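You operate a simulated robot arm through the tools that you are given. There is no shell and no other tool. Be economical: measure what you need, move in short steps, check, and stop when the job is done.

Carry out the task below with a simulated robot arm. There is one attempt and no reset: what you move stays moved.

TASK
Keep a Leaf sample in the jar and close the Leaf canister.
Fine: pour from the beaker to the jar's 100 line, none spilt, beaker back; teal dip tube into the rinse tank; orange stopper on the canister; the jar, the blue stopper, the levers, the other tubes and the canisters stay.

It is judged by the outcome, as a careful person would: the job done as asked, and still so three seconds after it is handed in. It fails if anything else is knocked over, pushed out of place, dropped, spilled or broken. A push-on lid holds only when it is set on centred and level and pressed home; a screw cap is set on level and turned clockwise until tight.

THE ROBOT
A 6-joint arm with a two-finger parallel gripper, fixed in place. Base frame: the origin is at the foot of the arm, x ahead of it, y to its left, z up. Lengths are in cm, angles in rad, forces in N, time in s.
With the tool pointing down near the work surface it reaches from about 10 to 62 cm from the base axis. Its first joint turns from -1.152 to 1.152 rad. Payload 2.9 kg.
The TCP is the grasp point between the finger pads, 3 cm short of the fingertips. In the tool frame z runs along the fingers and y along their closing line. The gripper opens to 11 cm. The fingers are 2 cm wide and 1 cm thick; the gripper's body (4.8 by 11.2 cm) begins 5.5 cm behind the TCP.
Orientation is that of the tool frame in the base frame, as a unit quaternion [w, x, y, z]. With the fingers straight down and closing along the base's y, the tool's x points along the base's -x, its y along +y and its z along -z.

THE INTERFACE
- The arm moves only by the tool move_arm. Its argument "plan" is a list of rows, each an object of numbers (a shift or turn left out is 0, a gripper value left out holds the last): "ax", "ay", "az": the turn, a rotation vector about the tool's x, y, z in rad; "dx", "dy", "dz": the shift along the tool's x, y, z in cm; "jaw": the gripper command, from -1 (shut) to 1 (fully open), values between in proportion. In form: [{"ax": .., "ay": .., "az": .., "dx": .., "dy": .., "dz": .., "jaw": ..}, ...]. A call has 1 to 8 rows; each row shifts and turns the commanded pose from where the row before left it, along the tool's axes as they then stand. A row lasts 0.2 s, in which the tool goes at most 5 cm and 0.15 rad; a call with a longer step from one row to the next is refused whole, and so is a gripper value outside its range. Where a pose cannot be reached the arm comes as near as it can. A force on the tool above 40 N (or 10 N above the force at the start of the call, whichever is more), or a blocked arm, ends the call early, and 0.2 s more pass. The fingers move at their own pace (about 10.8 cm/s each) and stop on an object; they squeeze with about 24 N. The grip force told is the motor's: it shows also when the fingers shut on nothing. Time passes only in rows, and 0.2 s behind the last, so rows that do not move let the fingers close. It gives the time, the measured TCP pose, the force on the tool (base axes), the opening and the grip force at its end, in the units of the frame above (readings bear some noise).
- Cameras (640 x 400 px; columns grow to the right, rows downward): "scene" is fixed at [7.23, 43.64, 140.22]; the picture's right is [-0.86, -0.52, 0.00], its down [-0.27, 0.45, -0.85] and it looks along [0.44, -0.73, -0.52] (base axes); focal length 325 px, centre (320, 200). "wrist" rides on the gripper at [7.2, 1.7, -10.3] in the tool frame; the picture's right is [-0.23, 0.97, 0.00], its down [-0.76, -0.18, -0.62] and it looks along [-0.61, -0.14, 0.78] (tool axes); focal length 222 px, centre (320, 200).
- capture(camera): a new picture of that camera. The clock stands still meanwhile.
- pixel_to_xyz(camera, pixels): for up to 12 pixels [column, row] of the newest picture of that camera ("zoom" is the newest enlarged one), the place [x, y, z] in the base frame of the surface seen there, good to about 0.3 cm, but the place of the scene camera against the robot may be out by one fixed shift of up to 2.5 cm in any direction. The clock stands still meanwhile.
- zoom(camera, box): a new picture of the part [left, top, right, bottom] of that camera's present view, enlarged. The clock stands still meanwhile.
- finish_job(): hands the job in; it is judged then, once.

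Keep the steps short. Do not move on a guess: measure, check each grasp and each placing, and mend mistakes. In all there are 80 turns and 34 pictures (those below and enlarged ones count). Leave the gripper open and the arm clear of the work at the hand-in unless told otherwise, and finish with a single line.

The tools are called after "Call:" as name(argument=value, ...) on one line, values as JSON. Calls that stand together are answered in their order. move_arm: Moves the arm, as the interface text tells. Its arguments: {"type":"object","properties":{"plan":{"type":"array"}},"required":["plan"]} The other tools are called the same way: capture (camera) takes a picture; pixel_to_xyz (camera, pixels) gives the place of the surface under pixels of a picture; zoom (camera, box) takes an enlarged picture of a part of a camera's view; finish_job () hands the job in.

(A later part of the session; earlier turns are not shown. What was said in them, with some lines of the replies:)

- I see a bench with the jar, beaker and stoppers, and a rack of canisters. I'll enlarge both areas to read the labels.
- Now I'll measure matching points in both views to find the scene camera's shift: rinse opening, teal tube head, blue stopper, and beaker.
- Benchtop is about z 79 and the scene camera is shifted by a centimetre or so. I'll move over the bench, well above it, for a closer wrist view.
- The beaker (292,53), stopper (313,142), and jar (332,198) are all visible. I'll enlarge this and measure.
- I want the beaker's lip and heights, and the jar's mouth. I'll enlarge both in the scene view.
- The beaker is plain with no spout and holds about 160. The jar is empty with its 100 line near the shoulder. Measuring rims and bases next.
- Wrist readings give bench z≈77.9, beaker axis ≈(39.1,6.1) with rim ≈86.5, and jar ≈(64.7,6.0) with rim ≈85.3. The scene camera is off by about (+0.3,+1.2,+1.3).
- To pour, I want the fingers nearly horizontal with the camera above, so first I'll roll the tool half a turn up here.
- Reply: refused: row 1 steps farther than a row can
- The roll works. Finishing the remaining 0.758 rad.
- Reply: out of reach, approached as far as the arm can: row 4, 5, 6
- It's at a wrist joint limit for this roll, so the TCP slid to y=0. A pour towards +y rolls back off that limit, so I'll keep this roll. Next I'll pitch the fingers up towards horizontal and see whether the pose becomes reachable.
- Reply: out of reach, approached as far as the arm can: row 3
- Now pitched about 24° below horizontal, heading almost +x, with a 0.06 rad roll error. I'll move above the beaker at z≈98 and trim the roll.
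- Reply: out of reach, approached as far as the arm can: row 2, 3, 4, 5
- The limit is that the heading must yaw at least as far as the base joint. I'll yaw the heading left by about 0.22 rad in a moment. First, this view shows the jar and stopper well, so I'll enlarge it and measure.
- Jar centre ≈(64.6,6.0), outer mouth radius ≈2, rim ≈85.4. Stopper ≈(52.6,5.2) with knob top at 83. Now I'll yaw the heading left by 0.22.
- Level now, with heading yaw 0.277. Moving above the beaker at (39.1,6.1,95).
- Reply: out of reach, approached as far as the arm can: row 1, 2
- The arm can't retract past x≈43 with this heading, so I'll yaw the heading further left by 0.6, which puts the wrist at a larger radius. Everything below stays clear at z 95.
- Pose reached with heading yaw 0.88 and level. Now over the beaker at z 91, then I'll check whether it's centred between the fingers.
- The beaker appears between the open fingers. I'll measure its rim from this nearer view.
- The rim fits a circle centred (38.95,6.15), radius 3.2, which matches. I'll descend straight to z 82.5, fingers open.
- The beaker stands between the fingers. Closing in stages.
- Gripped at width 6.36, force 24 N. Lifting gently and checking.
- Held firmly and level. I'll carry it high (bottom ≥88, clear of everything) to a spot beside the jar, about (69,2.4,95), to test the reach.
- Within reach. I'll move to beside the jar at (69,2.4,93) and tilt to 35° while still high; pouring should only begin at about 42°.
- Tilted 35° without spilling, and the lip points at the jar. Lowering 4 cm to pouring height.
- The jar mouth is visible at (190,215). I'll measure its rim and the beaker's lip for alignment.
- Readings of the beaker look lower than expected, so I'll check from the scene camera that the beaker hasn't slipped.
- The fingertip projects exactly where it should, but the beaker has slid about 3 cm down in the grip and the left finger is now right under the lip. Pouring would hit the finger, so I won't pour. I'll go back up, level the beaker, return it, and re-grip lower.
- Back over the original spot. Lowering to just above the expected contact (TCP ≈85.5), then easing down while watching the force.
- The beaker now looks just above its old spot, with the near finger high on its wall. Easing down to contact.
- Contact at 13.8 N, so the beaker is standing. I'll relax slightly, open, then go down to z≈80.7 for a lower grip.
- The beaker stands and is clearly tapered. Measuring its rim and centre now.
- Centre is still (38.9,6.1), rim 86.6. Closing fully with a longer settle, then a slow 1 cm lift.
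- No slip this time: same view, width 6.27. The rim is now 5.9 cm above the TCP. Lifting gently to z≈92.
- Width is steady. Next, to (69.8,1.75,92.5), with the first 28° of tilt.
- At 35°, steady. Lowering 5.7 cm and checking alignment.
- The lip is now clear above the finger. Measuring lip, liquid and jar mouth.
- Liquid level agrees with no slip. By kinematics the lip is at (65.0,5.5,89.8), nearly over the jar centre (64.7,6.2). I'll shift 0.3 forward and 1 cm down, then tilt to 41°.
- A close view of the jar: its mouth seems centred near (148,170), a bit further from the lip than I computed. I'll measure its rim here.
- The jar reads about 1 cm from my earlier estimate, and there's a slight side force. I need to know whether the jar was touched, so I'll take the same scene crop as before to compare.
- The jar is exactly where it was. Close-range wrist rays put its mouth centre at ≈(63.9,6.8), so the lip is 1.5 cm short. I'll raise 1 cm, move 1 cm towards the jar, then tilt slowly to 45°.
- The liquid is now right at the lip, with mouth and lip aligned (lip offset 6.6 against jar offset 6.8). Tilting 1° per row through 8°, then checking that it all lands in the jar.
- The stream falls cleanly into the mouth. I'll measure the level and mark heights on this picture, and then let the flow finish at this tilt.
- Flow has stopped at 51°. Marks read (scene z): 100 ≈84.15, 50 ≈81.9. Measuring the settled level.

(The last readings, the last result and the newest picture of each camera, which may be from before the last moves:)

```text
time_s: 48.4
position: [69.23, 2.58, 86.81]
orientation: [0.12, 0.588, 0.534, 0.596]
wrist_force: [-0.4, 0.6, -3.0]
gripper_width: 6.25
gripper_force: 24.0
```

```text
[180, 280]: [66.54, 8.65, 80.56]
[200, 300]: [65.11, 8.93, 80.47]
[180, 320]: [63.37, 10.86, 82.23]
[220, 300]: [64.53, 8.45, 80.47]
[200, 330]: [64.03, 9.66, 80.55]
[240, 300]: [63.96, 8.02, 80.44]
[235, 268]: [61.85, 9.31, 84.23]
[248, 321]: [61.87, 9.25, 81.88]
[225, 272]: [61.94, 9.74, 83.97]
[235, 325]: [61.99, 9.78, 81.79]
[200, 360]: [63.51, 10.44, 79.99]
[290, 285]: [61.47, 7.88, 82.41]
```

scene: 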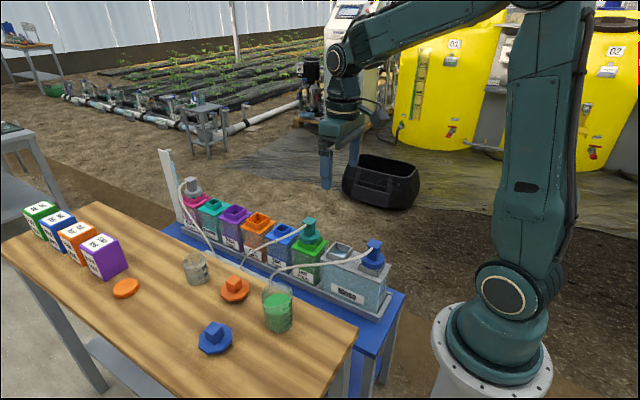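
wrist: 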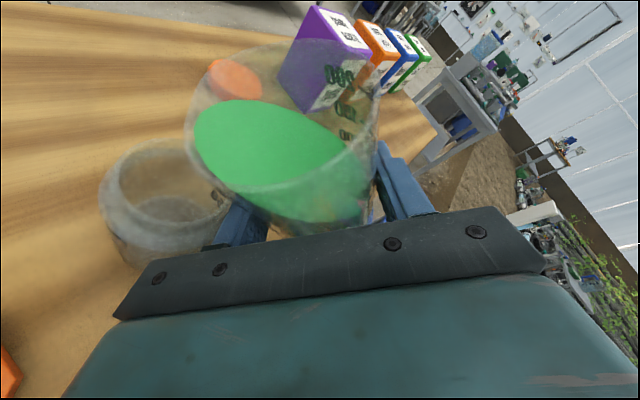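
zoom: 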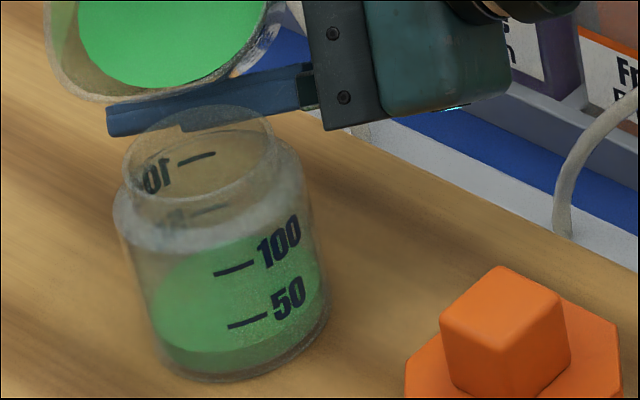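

The level is ≈20 mL (0 ≈79.6, 2.28 cm per 50), matching my tilt model of 147 total. The model puts 100 poured at about 70°. I'll go to 66° slowly, raising slightly, then wait for the flow.

Call:
move_arm(plan=[{"ax": -0.00725, "az": -0.01585, "dx": 0.043, "dy": 0.058, "dz": -0.02}, {"ax": -0.00725, "az": -0.01585, "dx": 0.043, "dy": 0.058, "dz": -0.02}, {"ax": -0.00725, "az": -0.01585, "dx": 0.043, "dy": 0.058, "dz": -0.02}, {"ax": -0.00725, "az": -0.01585, "dx": 0.043, "dy": 0.058, "dz": -0.02}, {"ax": -0.00725, "az": -0.01585, "dx": 0.043, "dy": 0.058, "dz": -0.02}, {"ax": -0.00725, "az": -0.01585, "dx": 0.043, "dy": 0.058, "dz": -0.02}, {"ax": -0.00725, "az": -0.01585, "dx": 0.043, "dy": 0.058, "dz": -0.02}, {"ax": -0.00725, "az": -0.01585, "dx": 0.043, "dy": 0.058, "dz": -0.02}])

Call:
move_arm(plan=[{"ax": -0.00725, "az": -0.01585}, {"ax": -0.00725, "az": -0.01585}, {"ax": -0.00725, "az": -0.01585}, {"ax": -0.00725, "az": -0.01585}, {"ax": -0.00725, "az": -0.01585}, {"ax": -0.00725, "az": -0.01585}, {"ax": -0.00725, "az": -0.01585}, {}])

Call:
move_arm(plan=[{}, {}, {}, {}, {}, {}, {}, {}])

Call:
zoom(camera="scene", box=[185, 240, 235, 292])

```text
time_s: 50.2
position: [69.18, 2.54, 87.52]
orientation: [0.177, 0.548, 0.552, 0.603]
wrist_force: [-0.7, 0.2, -2.4]
gripper_width: 6.29
gripper_force: 24.5
```

```text
time_s: 52.0
position: [69.15, 2.7, 87.4]
orientation: [0.222, 0.512, 0.567, 0.606]
wrist_force: [-0.4, 0.2, -1.1]
gripper_width: 6.28
gripper_force: 24.2
```

```text
time_s: 53.8
position: [69.16, 2.61, 87.4]
orientation: [0.223, 0.512, 0.567, 0.606]
wrist_force: [0.7, 0.6, -1.4]
gripper_width: 6.26
gripper_force: 23.6
```

```text
7.69 times, centred on (210, 266) of scene
```

zoom: 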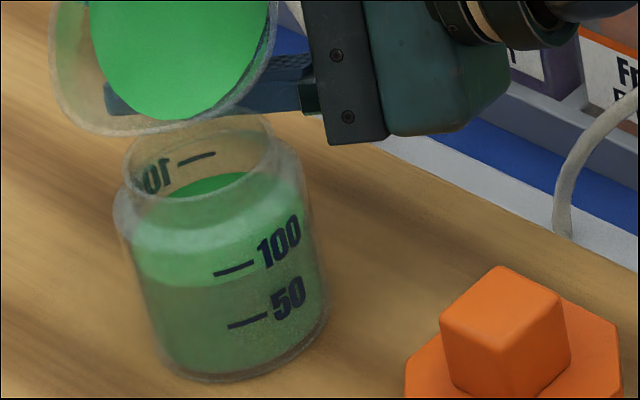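

The liquid's front edge sits just under the 100 line. Measuring it.

Call:
pixel_to_xyz(camera="zoom", pixels=[[210, 185], [225, 182], [195, 190], [180, 240], [200, 262], [220, 240], [255, 240], [235, 268], [248, 321], [160, 255], [215, 190], [235, 185]])

```text
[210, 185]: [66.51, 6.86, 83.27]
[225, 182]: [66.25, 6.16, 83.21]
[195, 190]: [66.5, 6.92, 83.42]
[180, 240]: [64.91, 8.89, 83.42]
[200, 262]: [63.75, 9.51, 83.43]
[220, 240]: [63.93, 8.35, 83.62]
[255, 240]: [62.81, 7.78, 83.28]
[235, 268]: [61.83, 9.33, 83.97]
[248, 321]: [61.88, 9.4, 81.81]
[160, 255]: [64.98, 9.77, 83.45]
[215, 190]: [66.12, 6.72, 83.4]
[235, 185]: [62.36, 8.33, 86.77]
```

About 84–86 mL now, at ~3.9 mL per degree. 3.9° more brings it to 100. I'll tilt that much, wait for the flow to end, then tip back.

Call:
move_arm(plan=[{"ax": -0.00707, "az": -0.01545}, {"ax": -0.00707, "az": -0.01545}, {"ax": -0.00707, "az": -0.01545}, {"ax": -0.00707, "az": -0.01545}, {}, {}, {}, {}])

Call:
move_arm(plan=[{}, {}, {}, {}, {}, {}, {}, {}])

```text
time_s: 55.6
position: [69.17, 2.72, 87.46]
orientation: [0.248, 0.491, 0.574, 0.607]
wrist_force: [0.3, 0.4, -1.8]
gripper_width: 6.26
gripper_force: 24.2
```

```text
time_s: 57.4
position: [69.23, 2.61, 87.42]
orientation: [0.248, 0.491, 0.574, 0.607]
wrist_force: [0.4, 0.0, -1.5]
gripper_width: 6.28
gripper_force: 23.9
```

Flow should have ended. One full scene picture to read the level and also the tube and tank.

Call:
capture(camera="scene")

Call:
pixel_to_xyz(camera="scene", pixels=[[194, 264.5], [195.7, 263.7], [191.8, 271.2], [194.4, 274], [197, 271.2], [201.5, 271.2], [199, 274.8], [200.6, 281.7], [189.2, 273], [196, 264.8], [193, 265.5], [195, 268]])

```text
4 pictures are left
```

scene: 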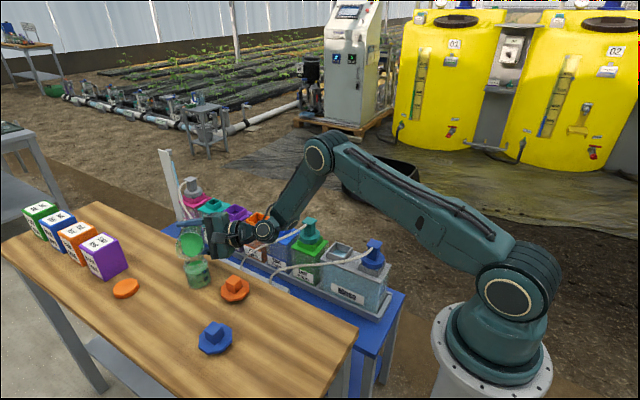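

```text
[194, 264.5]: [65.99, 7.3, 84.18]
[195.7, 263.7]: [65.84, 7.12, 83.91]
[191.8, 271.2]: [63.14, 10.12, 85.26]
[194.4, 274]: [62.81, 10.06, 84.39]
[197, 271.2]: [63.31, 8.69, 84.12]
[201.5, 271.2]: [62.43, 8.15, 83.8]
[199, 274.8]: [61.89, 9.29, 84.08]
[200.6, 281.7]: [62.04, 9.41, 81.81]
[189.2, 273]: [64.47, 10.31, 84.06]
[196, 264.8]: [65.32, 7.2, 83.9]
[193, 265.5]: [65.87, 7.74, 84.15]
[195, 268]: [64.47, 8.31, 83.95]
```

The level is 84.05 against the 100 line at 84.1, so it's right. While this picture is fresh, I'll measure the teal head, the Leaf neck and the tank's open port.

Call:
pixel_to_xyz(camera="scene", pixels=[[310, 220], [305, 219], [315, 219], [310, 225], [310, 233], [303, 240], [318, 240], [310, 246], [300, 247], [328, 243], [320, 254], [308, 252]])

Call:
pixel_to_xyz(camera="scene", pixels=[[328, 250], [339, 243], [352, 248], [340, 256], [340, 250], [328, 247], [346, 253], [333, 245], [355, 252], [374, 243], [374, 255], [345, 258]])

Call:
move_arm(plan=[{"ax": 0.0507, "az": 0.1108}, {"ax": 0.0507, "az": 0.1108}, {"ax": 0.0507, "az": 0.1108}, {"ax": 0.0507, "az": 0.1108}, {}])

```text
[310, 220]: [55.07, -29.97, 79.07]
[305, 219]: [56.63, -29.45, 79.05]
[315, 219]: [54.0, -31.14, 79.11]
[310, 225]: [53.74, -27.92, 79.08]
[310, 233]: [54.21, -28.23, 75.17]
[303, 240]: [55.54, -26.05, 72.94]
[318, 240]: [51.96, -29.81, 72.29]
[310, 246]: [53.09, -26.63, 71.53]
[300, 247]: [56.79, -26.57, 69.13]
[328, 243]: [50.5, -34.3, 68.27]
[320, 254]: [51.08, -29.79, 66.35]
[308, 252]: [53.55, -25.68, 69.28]
```

```text
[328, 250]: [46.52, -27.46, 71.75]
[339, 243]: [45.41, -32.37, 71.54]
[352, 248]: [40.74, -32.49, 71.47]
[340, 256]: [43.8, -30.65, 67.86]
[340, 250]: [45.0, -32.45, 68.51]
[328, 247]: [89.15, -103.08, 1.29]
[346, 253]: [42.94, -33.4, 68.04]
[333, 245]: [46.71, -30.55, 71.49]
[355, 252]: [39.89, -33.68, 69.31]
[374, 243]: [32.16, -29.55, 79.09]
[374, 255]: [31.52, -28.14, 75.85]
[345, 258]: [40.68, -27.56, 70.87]
```

```text
time_s: 58.6
position: [69.35, 2.68, 87.45]
orientation: [0.059, 0.628, 0.508, 0.586]
wrist_force: [-0.4, 0.0, -0.7]
gripper_width: 6.26
gripper_force: 24.1
```

Tube head ≈(54.4,−30.9), top z ≈77.8; tank port ≈(43.0,−31.2), rim ≈70.2. The beaker is tipped back. Now raising 5 cm and levelling it fully.

Call:
move_arm(plan=[{"dx": 1.69, "dy": 1.68, "dz": -0.76}, {"dx": 1.69, "dy": 1.68, "dz": -0.76}, {"ax": 0.0507, "az": 0.1108}, {"ax": 0.0507, "az": 0.1108}, {"ax": 0.0507, "az": 0.1108}, {"ax": 0.0507, "az": 0.1108}, {"ax": 0.0507, "az": 0.1108}, {"ax": 0.0507, "az": 0.1108}])

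```text
time_s: 60.4
position: [69.02, 2.54, 92.44]
orientation: [-0.229, 0.761, 0.358, 0.49]
wrist_force: [0.2, -0.1, -0.8]
gripper_width: 6.31
gripper_force: 24.0
```

Upright again. Carrying it back above its original place.

Call:
move_arm(plan=[{"dx": -0.34, "dy": -1.28, "dz": -0.74}, {"dx": -0.76, "dy": -2.87, "dz": -1.67}, {"dx": -1.05, "dy": -3.98, "dz": -2.32}, {"dx": -1.05, "dy": -3.98, "dz": -2.32}, {"dx": -1.05, "dy": -3.98, "dz": -2.32}, {"dx": -1.05, "dy": -3.98, "dz": -2.32}, {"dx": -0.84, "dy": -3.19, "dz": -1.86}, {"dx": -0.6, "dy": -2.24, "dz": -1.29}])

```text
time_s: 62.2
position: [39.21, 6.38, 92.33]
orientation: [-0.228, 0.76, 0.358, 0.492]
wrist_force: [-0.5, -0.7, -0.6]
gripper_width: 6.29
gripper_force: 23.9
```

Down to about 1 cm above contact, then easing down.

Call:
move_arm(plan=[{"dx": -1.95, "dy": -0.01, "dz": 0.826}, {"dx": -1.95, "dy": -0.01, "dz": 0.826}, {"dx": -1.95, "dy": -0.01, "dz": 0.826}, {"dx": -1.95, "dy": -0.01, "dz": 0.826}, {"dx": -1.95, "dy": -0.01, "dz": 0.826}, {}])

Call:
move_arm(plan=[{"dx": -0.27, "dz": 0.124}, {"dx": -0.27, "dz": 0.124}, {"dx": -0.182, "dz": 0.083}, {}])

```text
time_s: 63.6
position: [38.95, 6.17, 81.82]
orientation: [-0.228, 0.76, 0.358, 0.491]
wrist_force: [1.0, -0.5, -0.6]
gripper_width: 6.28
gripper_force: 24.0
```

```text
time_s: 64.6
position: [39.09, 6.16, 80.99]
orientation: [-0.229, 0.76, 0.359, 0.491]
wrist_force: [-0.2, 0.2, -1.5]
gripper_width: 6.29
gripper_force: 24.1
```

Not quite at contact. Two more small steps.

Call:
move_arm(plan=[{"dx": -0.136, "dz": 0.062}, {"dx": -0.136, "dz": 0.062}, {}])

```text
time_s: 65.4
position: [39.0, 6.14, 80.77]
orientation: [-0.229, 0.76, 0.358, 0.492]
wrist_force: [-0.1, -0.6, 11.6]
gripper_width: 6.3
gripper_force: 23.7
```

Contact (11.6 N). Releasing, then rising straight up.

Call:
move_arm(plan=[{"dx": 0.09, "dz": -0.04}, {"jaw": 0.3}, {"jaw": 0.5}, {"jaw": 0.9}, {}])

Call:
move_arm(plan=[{"dx": 2.27, "dz": -1.04}, {"dx": 2.73, "dz": -1.24}, {"dx": 2.73, "dz": -1.24}, {"dx": 2.73, "dz": -1.24}, {"dx": 2.73, "dz": -1.24}, {"dx": 2.73, "dz": -1.24}, {}])

```text
time_s: 66.6
position: [38.96, 6.1, 80.74]
orientation: [-0.228, 0.76, 0.358, 0.491]
wrist_force: [0.8, 0.0, -0.4]
gripper_width: 10.46
gripper_force: 0.0
```

```text
time_s: 68.2
position: [38.72, 6.21, 98.23]
orientation: [-0.229, 0.76, 0.358, 0.492]
wrist_force: [-0.5, 0.3, -0.2]
gripper_width: 10.41
gripper_force: 0.1
```

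The beaker is back and free. Now the teal tube. Its hose leaves the +y face, so I'll grip the head across x from above. I'll turn the tool straight down with its x along +y, staying high.

Call:
move_arm(plan=[{"ay": -0.143}, {"ay": -0.143}, {"ay": -0.143}, {"ay": -0.143}, {"ay": -0.143}, {"ay": -0.143}, {"ay": -0.143}, {"ay": -0.143}])

Call:
move_arm(plan=[{"az": -0.1378}, {"az": -0.1378}, {"az": -0.1378}, {"az": -0.1378}, {"az": -0.1378}, {"jaw": 0.1}])

```text
time_s: 70.0
position: [38.83, 6.2, 98.35]
orientation: [0.002, 0.905, 0.425, 0.001]
wrist_force: [0.2, 0.5, -0.4]
gripper_width: 10.45
gripper_force: 0.1
```

```text
time_s: 71.4
position: [38.92, 6.16, 98.09]
orientation: [0.002, 0.708, 0.706, 0.0]
wrist_force: [0.6, 0.0, -0.3]
gripper_width: 6.03
gripper_force: 0.1
```

Tool is straight down, closing along x. Moving high towards the tube, short of it for a look.

Call:
move_arm(plan=[{"dx": -4.2, "dy": 1.76, "dz": 0.6}, {"dx": -4.2, "dy": 1.76, "dz": 0.6}, {"dx": -4.2, "dy": 1.76, "dz": 0.6}, {"dx": -4.2, "dy": 1.76, "dz": 0.6}, {"dx": -4.2, "dy": 1.76, "dz": 0.6}, {"dx": -4.2, "dy": 1.76, "dz": 0.6}, {"dx": -4.2, "dy": 1.76, "dz": 0.6}, {"dx": -4.2, "dy": 1.76, "dz": 0.6}])

Call:
move_arm(plan=[{"dx": -3.5, "dy": 1.4, "dz": 0.0}, {}, {}])

```text
time_s: 73.2
position: [53.04, -27.54, 93.48]
orientation: [0.002, 0.708, 0.707, 0.001]
wrist_force: [-0.9, 0.1, 0.8]
gripper_width: 6.03
gripper_force: 0.0
```

```text
time_s: 74.0
position: [54.31, -31.09, 93.4]
orientation: [0.002, 0.707, 0.707, 0.001]
wrist_force: [-0.3, 0.3, 0.3]
gripper_width: 6.04
gripper_force: 0.1
```

Reach is fine straight down, even at z 93. One wrist picture to centre on the head and see the port.

Call:
capture(camera="wrist")

```text
3 pictures are left
```

wrist: 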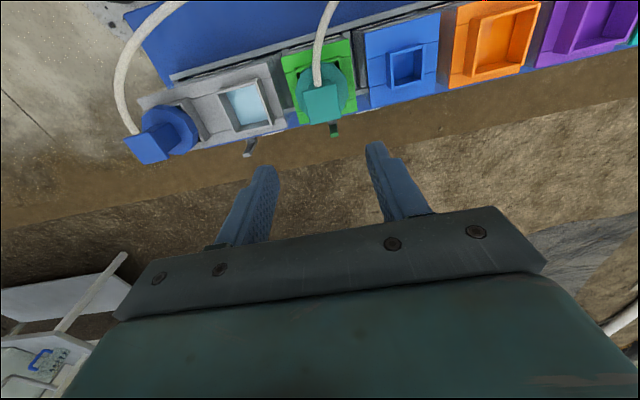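

The head, Leaf neck, and port are all in view. Measuring corners of each.

Call:
pixel_to_xyz(camera="wrist", pixels=[[306, 90], [337, 87], [341, 117], [312, 121], [323, 104], [283, 55], [348, 42], [356, 108], [301, 123], [340, 75], [300, 75], [322, 70]])

Call:
pixel_to_xyz(camera="wrist", pixels=[[219, 92], [261, 79], [273, 122], [236, 131], [245, 105], [224, 95], [258, 85], [267, 120], [240, 127], [250, 96], [190, 100], [285, 95]])

```text
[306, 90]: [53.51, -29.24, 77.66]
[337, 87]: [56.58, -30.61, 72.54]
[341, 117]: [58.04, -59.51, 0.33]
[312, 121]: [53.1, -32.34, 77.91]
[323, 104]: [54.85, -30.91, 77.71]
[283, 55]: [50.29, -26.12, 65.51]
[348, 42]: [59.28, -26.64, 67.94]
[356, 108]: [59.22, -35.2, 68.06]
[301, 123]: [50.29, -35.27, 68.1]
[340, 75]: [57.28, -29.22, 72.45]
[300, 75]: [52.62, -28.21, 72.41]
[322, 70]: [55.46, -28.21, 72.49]
```

```text
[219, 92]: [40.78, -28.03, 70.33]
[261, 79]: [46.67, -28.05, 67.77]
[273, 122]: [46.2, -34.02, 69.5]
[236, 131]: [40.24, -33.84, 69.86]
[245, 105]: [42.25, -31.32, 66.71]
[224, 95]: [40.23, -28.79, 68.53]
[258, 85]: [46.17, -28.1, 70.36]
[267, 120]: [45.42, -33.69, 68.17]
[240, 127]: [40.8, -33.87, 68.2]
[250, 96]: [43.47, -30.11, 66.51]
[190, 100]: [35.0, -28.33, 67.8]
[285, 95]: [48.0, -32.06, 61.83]
```

Head centre (54.8,−30.85), port centre (43.3,−30.95), both rims ≈70.3. Descending to grip at z 76 with fingertips just above the flange, then closing.

Call:
move_arm(plan=[{"dx": 0.24, "dy": 0.49, "dz": 3.5}, {"dz": 4.0}, {"dz": 4.0}, {"dz": 4.0}, {"dz": 1.9}, {}, {"jaw": -0.2}, {"jaw": -1}])

Call:
move_arm(plan=[{}, {}, {"dz": -0.3}, {"dz": -0.4}, {"dz": -0.8}, {"dz": -1.0}, {}])

```text
time_s: 75.8
position: [54.88, -30.75, 76.28]
orientation: [0.002, 0.708, 0.706, 0.0]
wrist_force: [1.1, -0.6, -0.1]
gripper_width: 3.75
gripper_force: 24.2
```

```text
time_s: 77.4
position: [54.81, -30.64, 78.61]
orientation: [0.001, 0.708, 0.706, 0.001]
wrist_force: [0.9, -0.4, -1.2]
gripper_width: 3.73
gripper_force: 24.1
```

Gripped (3.75 cm) and rising freely. Lifting until the tube should be out.

Call:
move_arm(plan=[{"dz": -1.5}, {"dz": -2.2}, {"dz": -2.2}, {"dz": -2.2}, {"dz": -2.2}, {"dz": -2.2}, {"dz": -1.7}, {}])

Call:
zoom(camera="scene", box=[230, 130, 410, 300])

```text
time_s: 79.2
position: [54.85, -30.75, 92.93]
orientation: [0.002, 0.708, 0.706, 0.001]
wrist_force: [-0.4, 0.0, -0.8]
gripper_width: 3.73
gripper_force: 23.4
```

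```text
2.35 times, centred on (320, 215) of scene
```

zoom: 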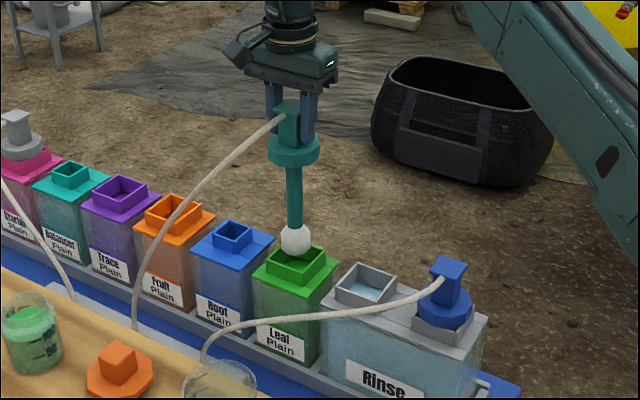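

The whole tube, including the white foot, is about 1.4 cm clear of the neck. Raising slightly more and moving −11.5 cm in x over the port, then lowering partway.

Call:
move_arm(plan=[{"dz": -0.6}, {"dy": -1.5}, {"dy": -2.5, "dx": -0.1}, {"dy": -2.5, "dx": -0.1}, {"dy": -2.5}, {"dy": -1.7}, {"dy": -0.8}, {}])

Call:
move_arm(plan=[{}, {"dz": 1.5}, {"dz": 2.2}, {"dz": 2.2}, {"dz": 2.2}, {"dz": 2.2}, {"dz": 2.2}, {}])

```text
time_s: 81.0
position: [43.35, -30.95, 93.47]
orientation: [0.002, 0.708, 0.706, 0.001]
wrist_force: [0.7, 0.5, -1.0]
gripper_width: 3.71
gripper_force: 24.0
```

```text
time_s: 82.8
position: [43.31, -31.02, 80.8]
orientation: [0.002, 0.709, 0.706, 0.001]
wrist_force: [-0.2, 0.9, 0.1]
gripper_width: 3.76
gripper_force: 24.0
```

It's entering the port with no resistance. Lowering the rest, with slow final steps.

Call:
move_arm(plan=[{"dz": 1.5}, {"dz": 1.5}, {"dz": 0.7}, {"dz": 0.3}, {"dz": 0.2}, {}])

Call:
move_arm(plan=[{"dz": 0.15}, {"dz": 0.15}, {}])

```text
time_s: 84.2
position: [43.45, -30.97, 76.67]
orientation: [0.002, 0.708, 0.706, 0.0]
wrist_force: [-0.5, 0.4, -1.4]
gripper_width: 3.71
gripper_force: 24.0
```

```text
time_s: 85.0
position: [43.42, -30.99, 76.47]
orientation: [0.003, 0.709, 0.706, 0.001]
wrist_force: [-0.3, 0.4, -1.6]
gripper_width: 3.72
gripper_force: 24.1
```

Call:
move_arm(plan=[{"dz": 0.15}, {"dz": 0.15}, {}])

```text
time_s: 85.8
position: [43.45, -30.94, 76.18]
orientation: [0.002, 0.708, 0.706, 0.001]
wrist_force: [-3.4, 3.0, 13.5]
gripper_width: 3.75
gripper_force: 24.1
```

Seated: 13.5 N at z 76.18, the same height as before. Releasing and rising clear.

Call:
move_arm(plan=[{"dz": -0.1}, {"jaw": -0.2}, {"jaw": 0.1}, {}, {"dz": -2}, {"dz": -4.5}, {"dz": -4.5}, {"dz": -4.5}])

Call:
move_arm(plan=[{"dx": 4.5, "dy": 1.15, "dz": -0.9}, {"dx": 4.5, "dy": 1.15, "dz": -0.9}, {"dx": 4.5, "dy": 1.15, "dz": -0.9}, {"dx": 4.5, "dy": 1.15, "dz": -0.9}, {"dx": 4.5, "dy": 1.15, "dz": -0.9}, {"dx": 4.5, "dy": 1.15, "dz": -0.9}, {"dx": 4.5, "dy": 1.15, "dz": -0.9}, {"dx": 4.5, "dy": 1.15}])

Call:
capture(camera="wrist")

```text
time_s: 87.6
position: [43.26, -31.02, 91.57]
orientation: [0.003, 0.708, 0.706, 0.0]
wrist_force: [-0.5, -0.1, -0.3]
gripper_width: 6.06
gripper_force: 0.1
```

```text
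time_s: 89.4
position: [52.61, 5.1, 98.08]
orientation: [0.002, 0.708, 0.706, 0.001]
wrist_force: [-0.1, 0.5, 0.7]
gripper_width: 6.05
gripper_force: 0.1
```

```text
1 pictures are left
```

wrist: 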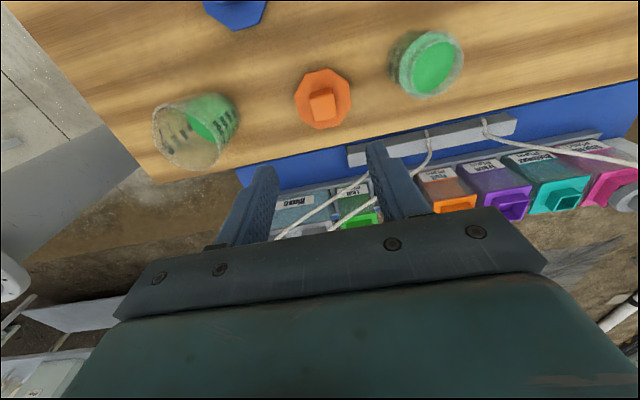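

All upright. The stopper knob is at (322,103). Measuring its corners and flange.

Call:
pixel_to_xyz(camera="wrist", pixels=[[311, 97], [331, 93], [334, 113], [314, 118], [322, 105], [297, 95], [349, 92], [320, 71], [320, 127], [349, 105], [340, 120], [303, 78]])

```text
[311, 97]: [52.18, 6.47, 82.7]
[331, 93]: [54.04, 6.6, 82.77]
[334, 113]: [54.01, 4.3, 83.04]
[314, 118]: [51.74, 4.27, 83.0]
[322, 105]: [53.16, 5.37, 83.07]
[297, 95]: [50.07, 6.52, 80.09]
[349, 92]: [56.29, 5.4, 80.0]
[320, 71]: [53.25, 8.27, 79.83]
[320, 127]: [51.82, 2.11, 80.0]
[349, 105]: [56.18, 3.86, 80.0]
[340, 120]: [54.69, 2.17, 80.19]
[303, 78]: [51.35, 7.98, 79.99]
```

Knob is axis-aligned, centre (53.05,5.3), top 83, flange top 80. Descending to grip it at z 83.3, closing, and lifting gently.

Call:
move_arm(plan=[{"dx": 0.2, "dy": 0.44, "dz": 3.5}, {"dz": 4.0}, {"dz": 4.0}, {"dz": 2.3}, {"dz": 0.95}, {"jaw": -0.25}, {"jaw": -1}, {}])

Call:
move_arm(plan=[{}, {}, {"dz": -0.4}, {"dz": -0.8}, {"dz": -1.5}, {"dz": -2.5}, {"dz": -2.5}, {"dz": -2.0}])

```text
time_s: 91.2
position: [52.95, 5.3, 83.18]
orientation: [0.002, 0.709, 0.705, 0.001]
wrist_force: [0.4, -0.1, 0.0]
gripper_width: 2.69
gripper_force: 23.8
```

```text
time_s: 93.0
position: [53.11, 5.25, 92.95]
orientation: [0.002, 0.708, 0.706, 0.001]
wrist_force: [1.0, -0.8, -0.3]
gripper_width: 2.69
gripper_force: 24.4
```

Stopper held (2.69 cm). Carrying it over the Leaf neck, then down to just above the rim (contact expected ≈75.7).

Call:
move_arm(plan=[{"dx": -3.5, "dy": 0.2}, {"dx": -4.8, "dy": 0.25}, {"dx": -4.8, "dy": 0.25}, {"dx": -4.8, "dy": 0.25}, {"dx": -4.8, "dy": 0.25}, {"dx": -4.8, "dy": 0.2}, {"dx": -4.8, "dy": 0.2}, {"dx": -3.75, "dy": 0.12}])

Call:
move_arm(plan=[{}, {"dz": 3.0}, {"dz": 4.0}, {"dz": 4.0}, {"dz": 3.0}, {"dz": 1.5}, {}])

```text
time_s: 94.8
position: [54.73, -30.84, 92.93]
orientation: [0.001, 0.708, 0.707, 0.0]
wrist_force: [-0.5, -0.8, -0.1]
gripper_width: 2.68
gripper_force: 23.9
```

```text
time_s: 96.4
position: [54.82, -31.04, 77.47]
orientation: [0.001, 0.708, 0.706, 0.001]
wrist_force: [-0.1, -0.1, -0.5]
gripper_width: 2.7
gripper_force: 24.3
```

Above the rim, aligned. Easing down.

Call:
move_arm(plan=[{"dz": 0.5}, {"dz": 0.4}, {"dz": 0.3}, {"dz": 0.2}, {"dz": 0.2}, {}])

Call:
move_arm(plan=[{"dz": 0.2}, {"dz": 0.2}, {}])

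```text
time_s: 97.8
position: [54.8, -30.83, 75.91]
orientation: [0.002, 0.708, 0.706, 0.001]
wrist_force: [0.1, -0.4, 0.6]
gripper_width: 2.7
gripper_force: 23.5
```

```text
time_s: 98.6
position: [54.77, -30.88, 75.52]
orientation: [0.002, 0.708, 0.706, 0.001]
wrist_force: [0.1, -0.4, 0.2]
gripper_width: 2.71
gripper_force: 24.0
```

Call:
move_arm(plan=[{"dz": 0.2}, {"dz": 0.2}, {"dz": 0.2}, {}])

Call:
move_arm(plan=[{"dz": 0.2}, {"dz": 0.2}, {}])

```text
time_s: 99.6
position: [54.73, -30.86, 74.86]
orientation: [0.002, 0.709, 0.706, 0.001]
wrist_force: [-0.2, 0.3, -0.3]
gripper_width: 2.71
gripper_force: 24.2
```

```text
time_s: 100.4
position: [54.93, -30.77, 74.51]
orientation: [0.002, 0.709, 0.706, 0.0]
wrist_force: [-0.3, -0.5, -0.3]
gripper_width: 2.71
gripper_force: 23.6
```

Still free; the Leaf neck must sit lower than the tank's. Continuing in small steps.

Call:
move_arm(plan=[{"dz": 0.2}, {"dz": 0.2}, {}])

Call:
move_arm(plan=[{"dz": 0.2}, {"dz": 0.2}, {}])

```text
time_s: 101.2
position: [54.88, -30.97, 74.3]
orientation: [0.004, 0.708, 0.706, 0.002]
wrist_force: [-1.4, 0.0, 19.6]
gripper_width: 2.72
gripper_force: 24.2
```

```text
time_s: 101.8
position: [54.96, -30.98, 74.3]
orientation: [0.005, 0.708, 0.706, 0.001]
wrist_force: [-0.2, 1.2, 4.6]
gripper_width: 2.71
gripper_force: 24.1
stopped in row 2: the force on the tool passed its limit (the readings are from after the stop); the commanded pose is now the measured one
```

It stopped firmly at z 74.3, passing 40 N without moving further, so it's pressed home about 1.3 cm onto the neck. Releasing, rising clear, then a last check.

Call:
move_arm(plan=[{}, {"jaw": -0.3}, {"jaw": 0.1}, {}, {"dz": -2}, {"dz": -4.5}, {"dz": -4.5}, {"dz": -4.5}])

Call:
zoom(camera="scene", box=[260, 190, 400, 300])

```text
time_s: 103.6
position: [54.72, -30.96, 89.81]
orientation: [0.003, 0.709, 0.705, 0.001]
wrist_force: [0.3, 0.0, -0.2]
gripper_width: 6.05
gripper_force: 0.0
```

```text
3.64 times, centred on (330, 245) of scene
```

zoom: 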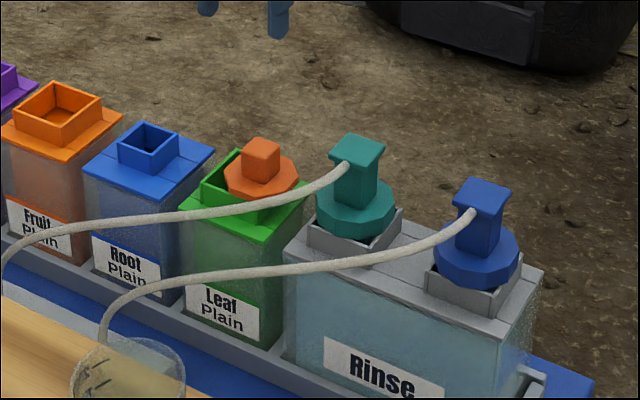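

The stopper looks off-centre on the Leaf neck: green rim shows on the left. Measuring before correcting.

Call:
pixel_to_xyz(camera="zoom", pixels=[[238, 152], [203, 183], [204, 192], [250, 203], [260, 143], [245, 147], [279, 147], [260, 155], [262, 195], [228, 178], [297, 178], [285, 160]])

Call:
pixel_to_xyz(camera="zoom", pixels=[[235, 195], [218, 190], [215, 170], [182, 205], [265, 240], [304, 200], [275, 205], [290, 190], [235, 165], [357, 145], [355, 215], [400, 215]])

```text
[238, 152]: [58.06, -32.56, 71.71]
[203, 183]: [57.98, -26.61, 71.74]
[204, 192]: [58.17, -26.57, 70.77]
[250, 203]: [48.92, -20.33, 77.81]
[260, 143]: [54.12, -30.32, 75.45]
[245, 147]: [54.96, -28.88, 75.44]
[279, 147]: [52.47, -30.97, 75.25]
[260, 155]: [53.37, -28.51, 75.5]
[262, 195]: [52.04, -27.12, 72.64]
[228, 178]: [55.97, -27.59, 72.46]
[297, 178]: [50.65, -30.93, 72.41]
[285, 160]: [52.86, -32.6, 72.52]
```

```text
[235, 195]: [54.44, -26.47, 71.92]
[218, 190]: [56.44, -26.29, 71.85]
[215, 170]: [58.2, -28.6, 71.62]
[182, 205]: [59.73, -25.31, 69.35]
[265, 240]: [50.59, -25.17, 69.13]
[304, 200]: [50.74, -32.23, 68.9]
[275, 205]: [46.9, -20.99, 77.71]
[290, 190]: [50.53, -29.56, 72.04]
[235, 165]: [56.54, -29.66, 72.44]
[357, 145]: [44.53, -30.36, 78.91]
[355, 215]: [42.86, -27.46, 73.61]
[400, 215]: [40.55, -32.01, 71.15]
```

It sits level but about 1.7 cm towards −x. That's exactly one finger's opening stroke, so it was dragged on release and hadn't snapped on. The neck centre is really ≈(54.65,−30.7). I'll re-grip it at (53.2,−30.87) and lift it a little.

Call:
move_arm(plan=[{"dx": 0.1, "dy": -1.65, "dz": 3.5, "jaw": 0.3}, {"dz": 4.0}, {"dz": 4.0}, {"dz": 2.7}, {"dz": 0.9}, {}])

Call:
move_arm(plan=[{"jaw": 0.0}, {"jaw": -0.3}, {"jaw": -0.45}, {"jaw": -1}, {}, {}])

```text
time_s: 105.0
position: [53.21, -30.84, 74.46]
orientation: [0.004, 0.708, 0.706, 0.001]
wrist_force: [0.2, 0.8, 0.2]
gripper_width: 7.13
gripper_force: 0.1
```

```text
time_s: 106.4
position: [53.23, -30.6, 74.55]
orientation: [0.005, 0.708, 0.706, 0.002]
wrist_force: [-0.6, 0.5, 0.4]
gripper_width: 2.7
gripper_force: 24.0
```

Knob gripped. Lifting 2.2 cm, shifting to the neck centre, and lowering again.

Call:
move_arm(plan=[{"dz": -0.7}, {"dz": -1.5}, {"dy": 0.75, "dx": 0.08}, {"dy": 0.7, "dx": 0.07}, {}, {"dz": 1.2}, {"dz": 0.6}, {}])

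Call:
move_arm(plan=[{"dz": 0.15}, {"dz": 0.15}, {"dz": 0.1}, {}])

```text
time_s: 108.2
position: [54.65, -30.65, 74.85]
orientation: [0.004, 0.708, 0.706, 0.0]
wrist_force: [0.5, -0.1, 0.0]
gripper_width: 2.7
gripper_force: 24.1
```

```text
time_s: 109.2
position: [54.84, -30.71, 74.51]
orientation: [0.004, 0.708, 0.706, 0.002]
wrist_force: [-0.4, -0.4, 0.2]
gripper_width: 2.71
gripper_force: 23.8
```

Now pressing down in small steps until it stops firmly.

Call:
move_arm(plan=[{"dz": 0.1}, {"dz": 0.1}, {"dz": 0.1}, {"dz": 0.1}, {"dz": 0.1}, {"dz": 0.1}, {"dz": 0.1}, {}])

```text
time_s: 111.0
position: [54.85, -30.86, 74.33]
orientation: [0.007, 0.708, 0.706, 0.002]
wrist_force: [-8.3, 2.7, 37.2]
gripper_width: 2.73
gripper_force: 24.1
```

37 N and it's firmly stopped at 74.33. Before opening, I'll unload the fingers so the tips don't drag the flange again, then tug up slightly to test whether it holds.

Call:
move_arm(plan=[{"dz": -0.3}, {"dz": -0.25}, {}])

Call:
move_arm(plan=[{"dz": -0.1}, {"dz": -0.1}, {}])

```text
time_s: 111.8
position: [54.53, -30.75, 74.36]
orientation: [0.002, 0.708, 0.706, 0.001]
wrist_force: [1.2, -1.2, 3.0]
gripper_width: 2.71
gripper_force: 24.1
```

```text
time_s: 112.6
position: [54.69, -30.6, 74.56]
orientation: [0.004, 0.708, 0.706, 0.001]
wrist_force: [-1.2, -0.2, 1.2]
gripper_width: 2.73
gripper_force: 24.2
5 turns are left
```

The stopper isn't latched hard; it seats by its plug like the tubes, and it's now centred. I'll press it home again, unload fully, open slowly so nothing drags, and then rise.

Call:
move_arm(plan=[{"dz": 0.15}, {"dz": 0.1}, {"dz": 0.1}, {"dz": 0.1}, {"dz": 0.1}, {"dz": 0.1}, {"dz": 0.1}, {}])

Call:
move_arm(plan=[{"dz": -0.3}, {"dz": -0.3}, {"dz": -0.03}, {}])

Call:
move_arm(plan=[{"jaw": -0.48}, {"jaw": -0.44}, {"jaw": -0.4}, {"jaw": -0.3}, {"jaw": -0.15}, {"jaw": 0.05}, {}])

```text
time_s: 114.5
position: [54.93, -30.91, 74.29]
orientation: [0.007, 0.708, 0.707, 0.002]
wrist_force: [-0.1, -0.2, 4.1]
gripper_width: 2.73
gripper_force: 24.1
stopped in row 8: the force on the tool passed its limit (the readings are from after the stop); the commanded pose is now the measured one
```

```text
time_s: 115.5
position: [54.8, -30.86, 74.81]
orientation: [0.006, 0.709, 0.706, 0.001]
wrist_force: [-0.3, -0.1, 0.7]
gripper_width: 2.7
gripper_force: 25.1
```

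```text
time_s: 117.0
position: [54.9, -30.85, 74.68]
orientation: [0.006, 0.709, 0.705, 0.002]
wrist_force: [0.7, 1.0, -0.4]
gripper_width: 5.78
gripper_force: 0.1
4 turns are left
```

Released cleanly. Now, with closed fingertips, a final press on the knob top. Contact near TCP z 77.1 will also confirm its height and place.

Call:
move_arm(plan=[{"dz": -1.5}, {"dz": -2.6}, {"jaw": -1}, {}, {}, {"dz": 0.7}, {"dz": 0.5}, {}])

Call:
move_arm(plan=[{"dz": 0.1}, {"dz": 0.1}, {"dz": 0.1}, {"dz": 0.1}, {"dz": 0.1}, {"dz": 0.1}, {"dz": 0.1}, {}])

```text
time_s: 118.8
position: [54.82, -30.82, 77.7]
orientation: [0.007, 0.709, 0.705, 0.002]
wrist_force: [0.0, 0.0, 0.4]
gripper_width: 0.01
gripper_force: 24.2
```

```text
time_s: 120.7
position: [54.93, -30.81, 77.16]
orientation: [0.008, 0.708, 0.706, 0.003]
wrist_force: [-4.7, 3.3, 23.2]
gripper_width: 0.0
gripper_force: 24.1
3 turns are left
```

Contact came at 77.16 with 23 N, just as expected for a seated, centred stopper. Rising straight up, opening the gripper once clear, and drawing the arm away.

Call:
move_arm(plan=[{"dz": -0.4}, {"dz": -1.5}, {"dz": -4.5}, {"dz": -4.5}, {"dz": -4.5}, {"dz": -3.0, "jaw": 1}, {}, {}])

Call:
move_arm(plan=[{"dx": 3.0, "dy": -2.5, "dz": -1.0}, {"dx": 3.0, "dy": -2.5, "dz": -1.0}, {"dx": 3.0, "dy": -2.5, "dz": -1.0}, {"dx": 3.0, "dy": -2.5, "dz": -1.0}, {}, {}, {}, {}])

```text
time_s: 122.5
position: [54.61, -30.83, 95.57]
orientation: [0.006, 0.708, 0.706, 0.002]
wrist_force: [-0.5, 0.0, -1.1]
gripper_width: 10.97
gripper_force: 0.0
```

```text
time_s: 124.2
position: [44.66, -18.69, 99.24]
orientation: [0.007, 0.707, 0.707, 0.001]
wrist_force: [1.5, -0.5, -0.5]
gripper_width: 11.0
gripper_force: 0.1
2 turns are left
```

The arm is clear and the gripper is open, so I'm handing in.

Call:
finish_job()

```text
The job is handed in.
```

The jar is at its 100 line, the beaker is back, the teal tube is in the rinse tank and the orange stopper is on the Leaf canister, but I had no pictures left after re-seating the stopper, so its final fit is judged only by contact height and press force; it did not latch.
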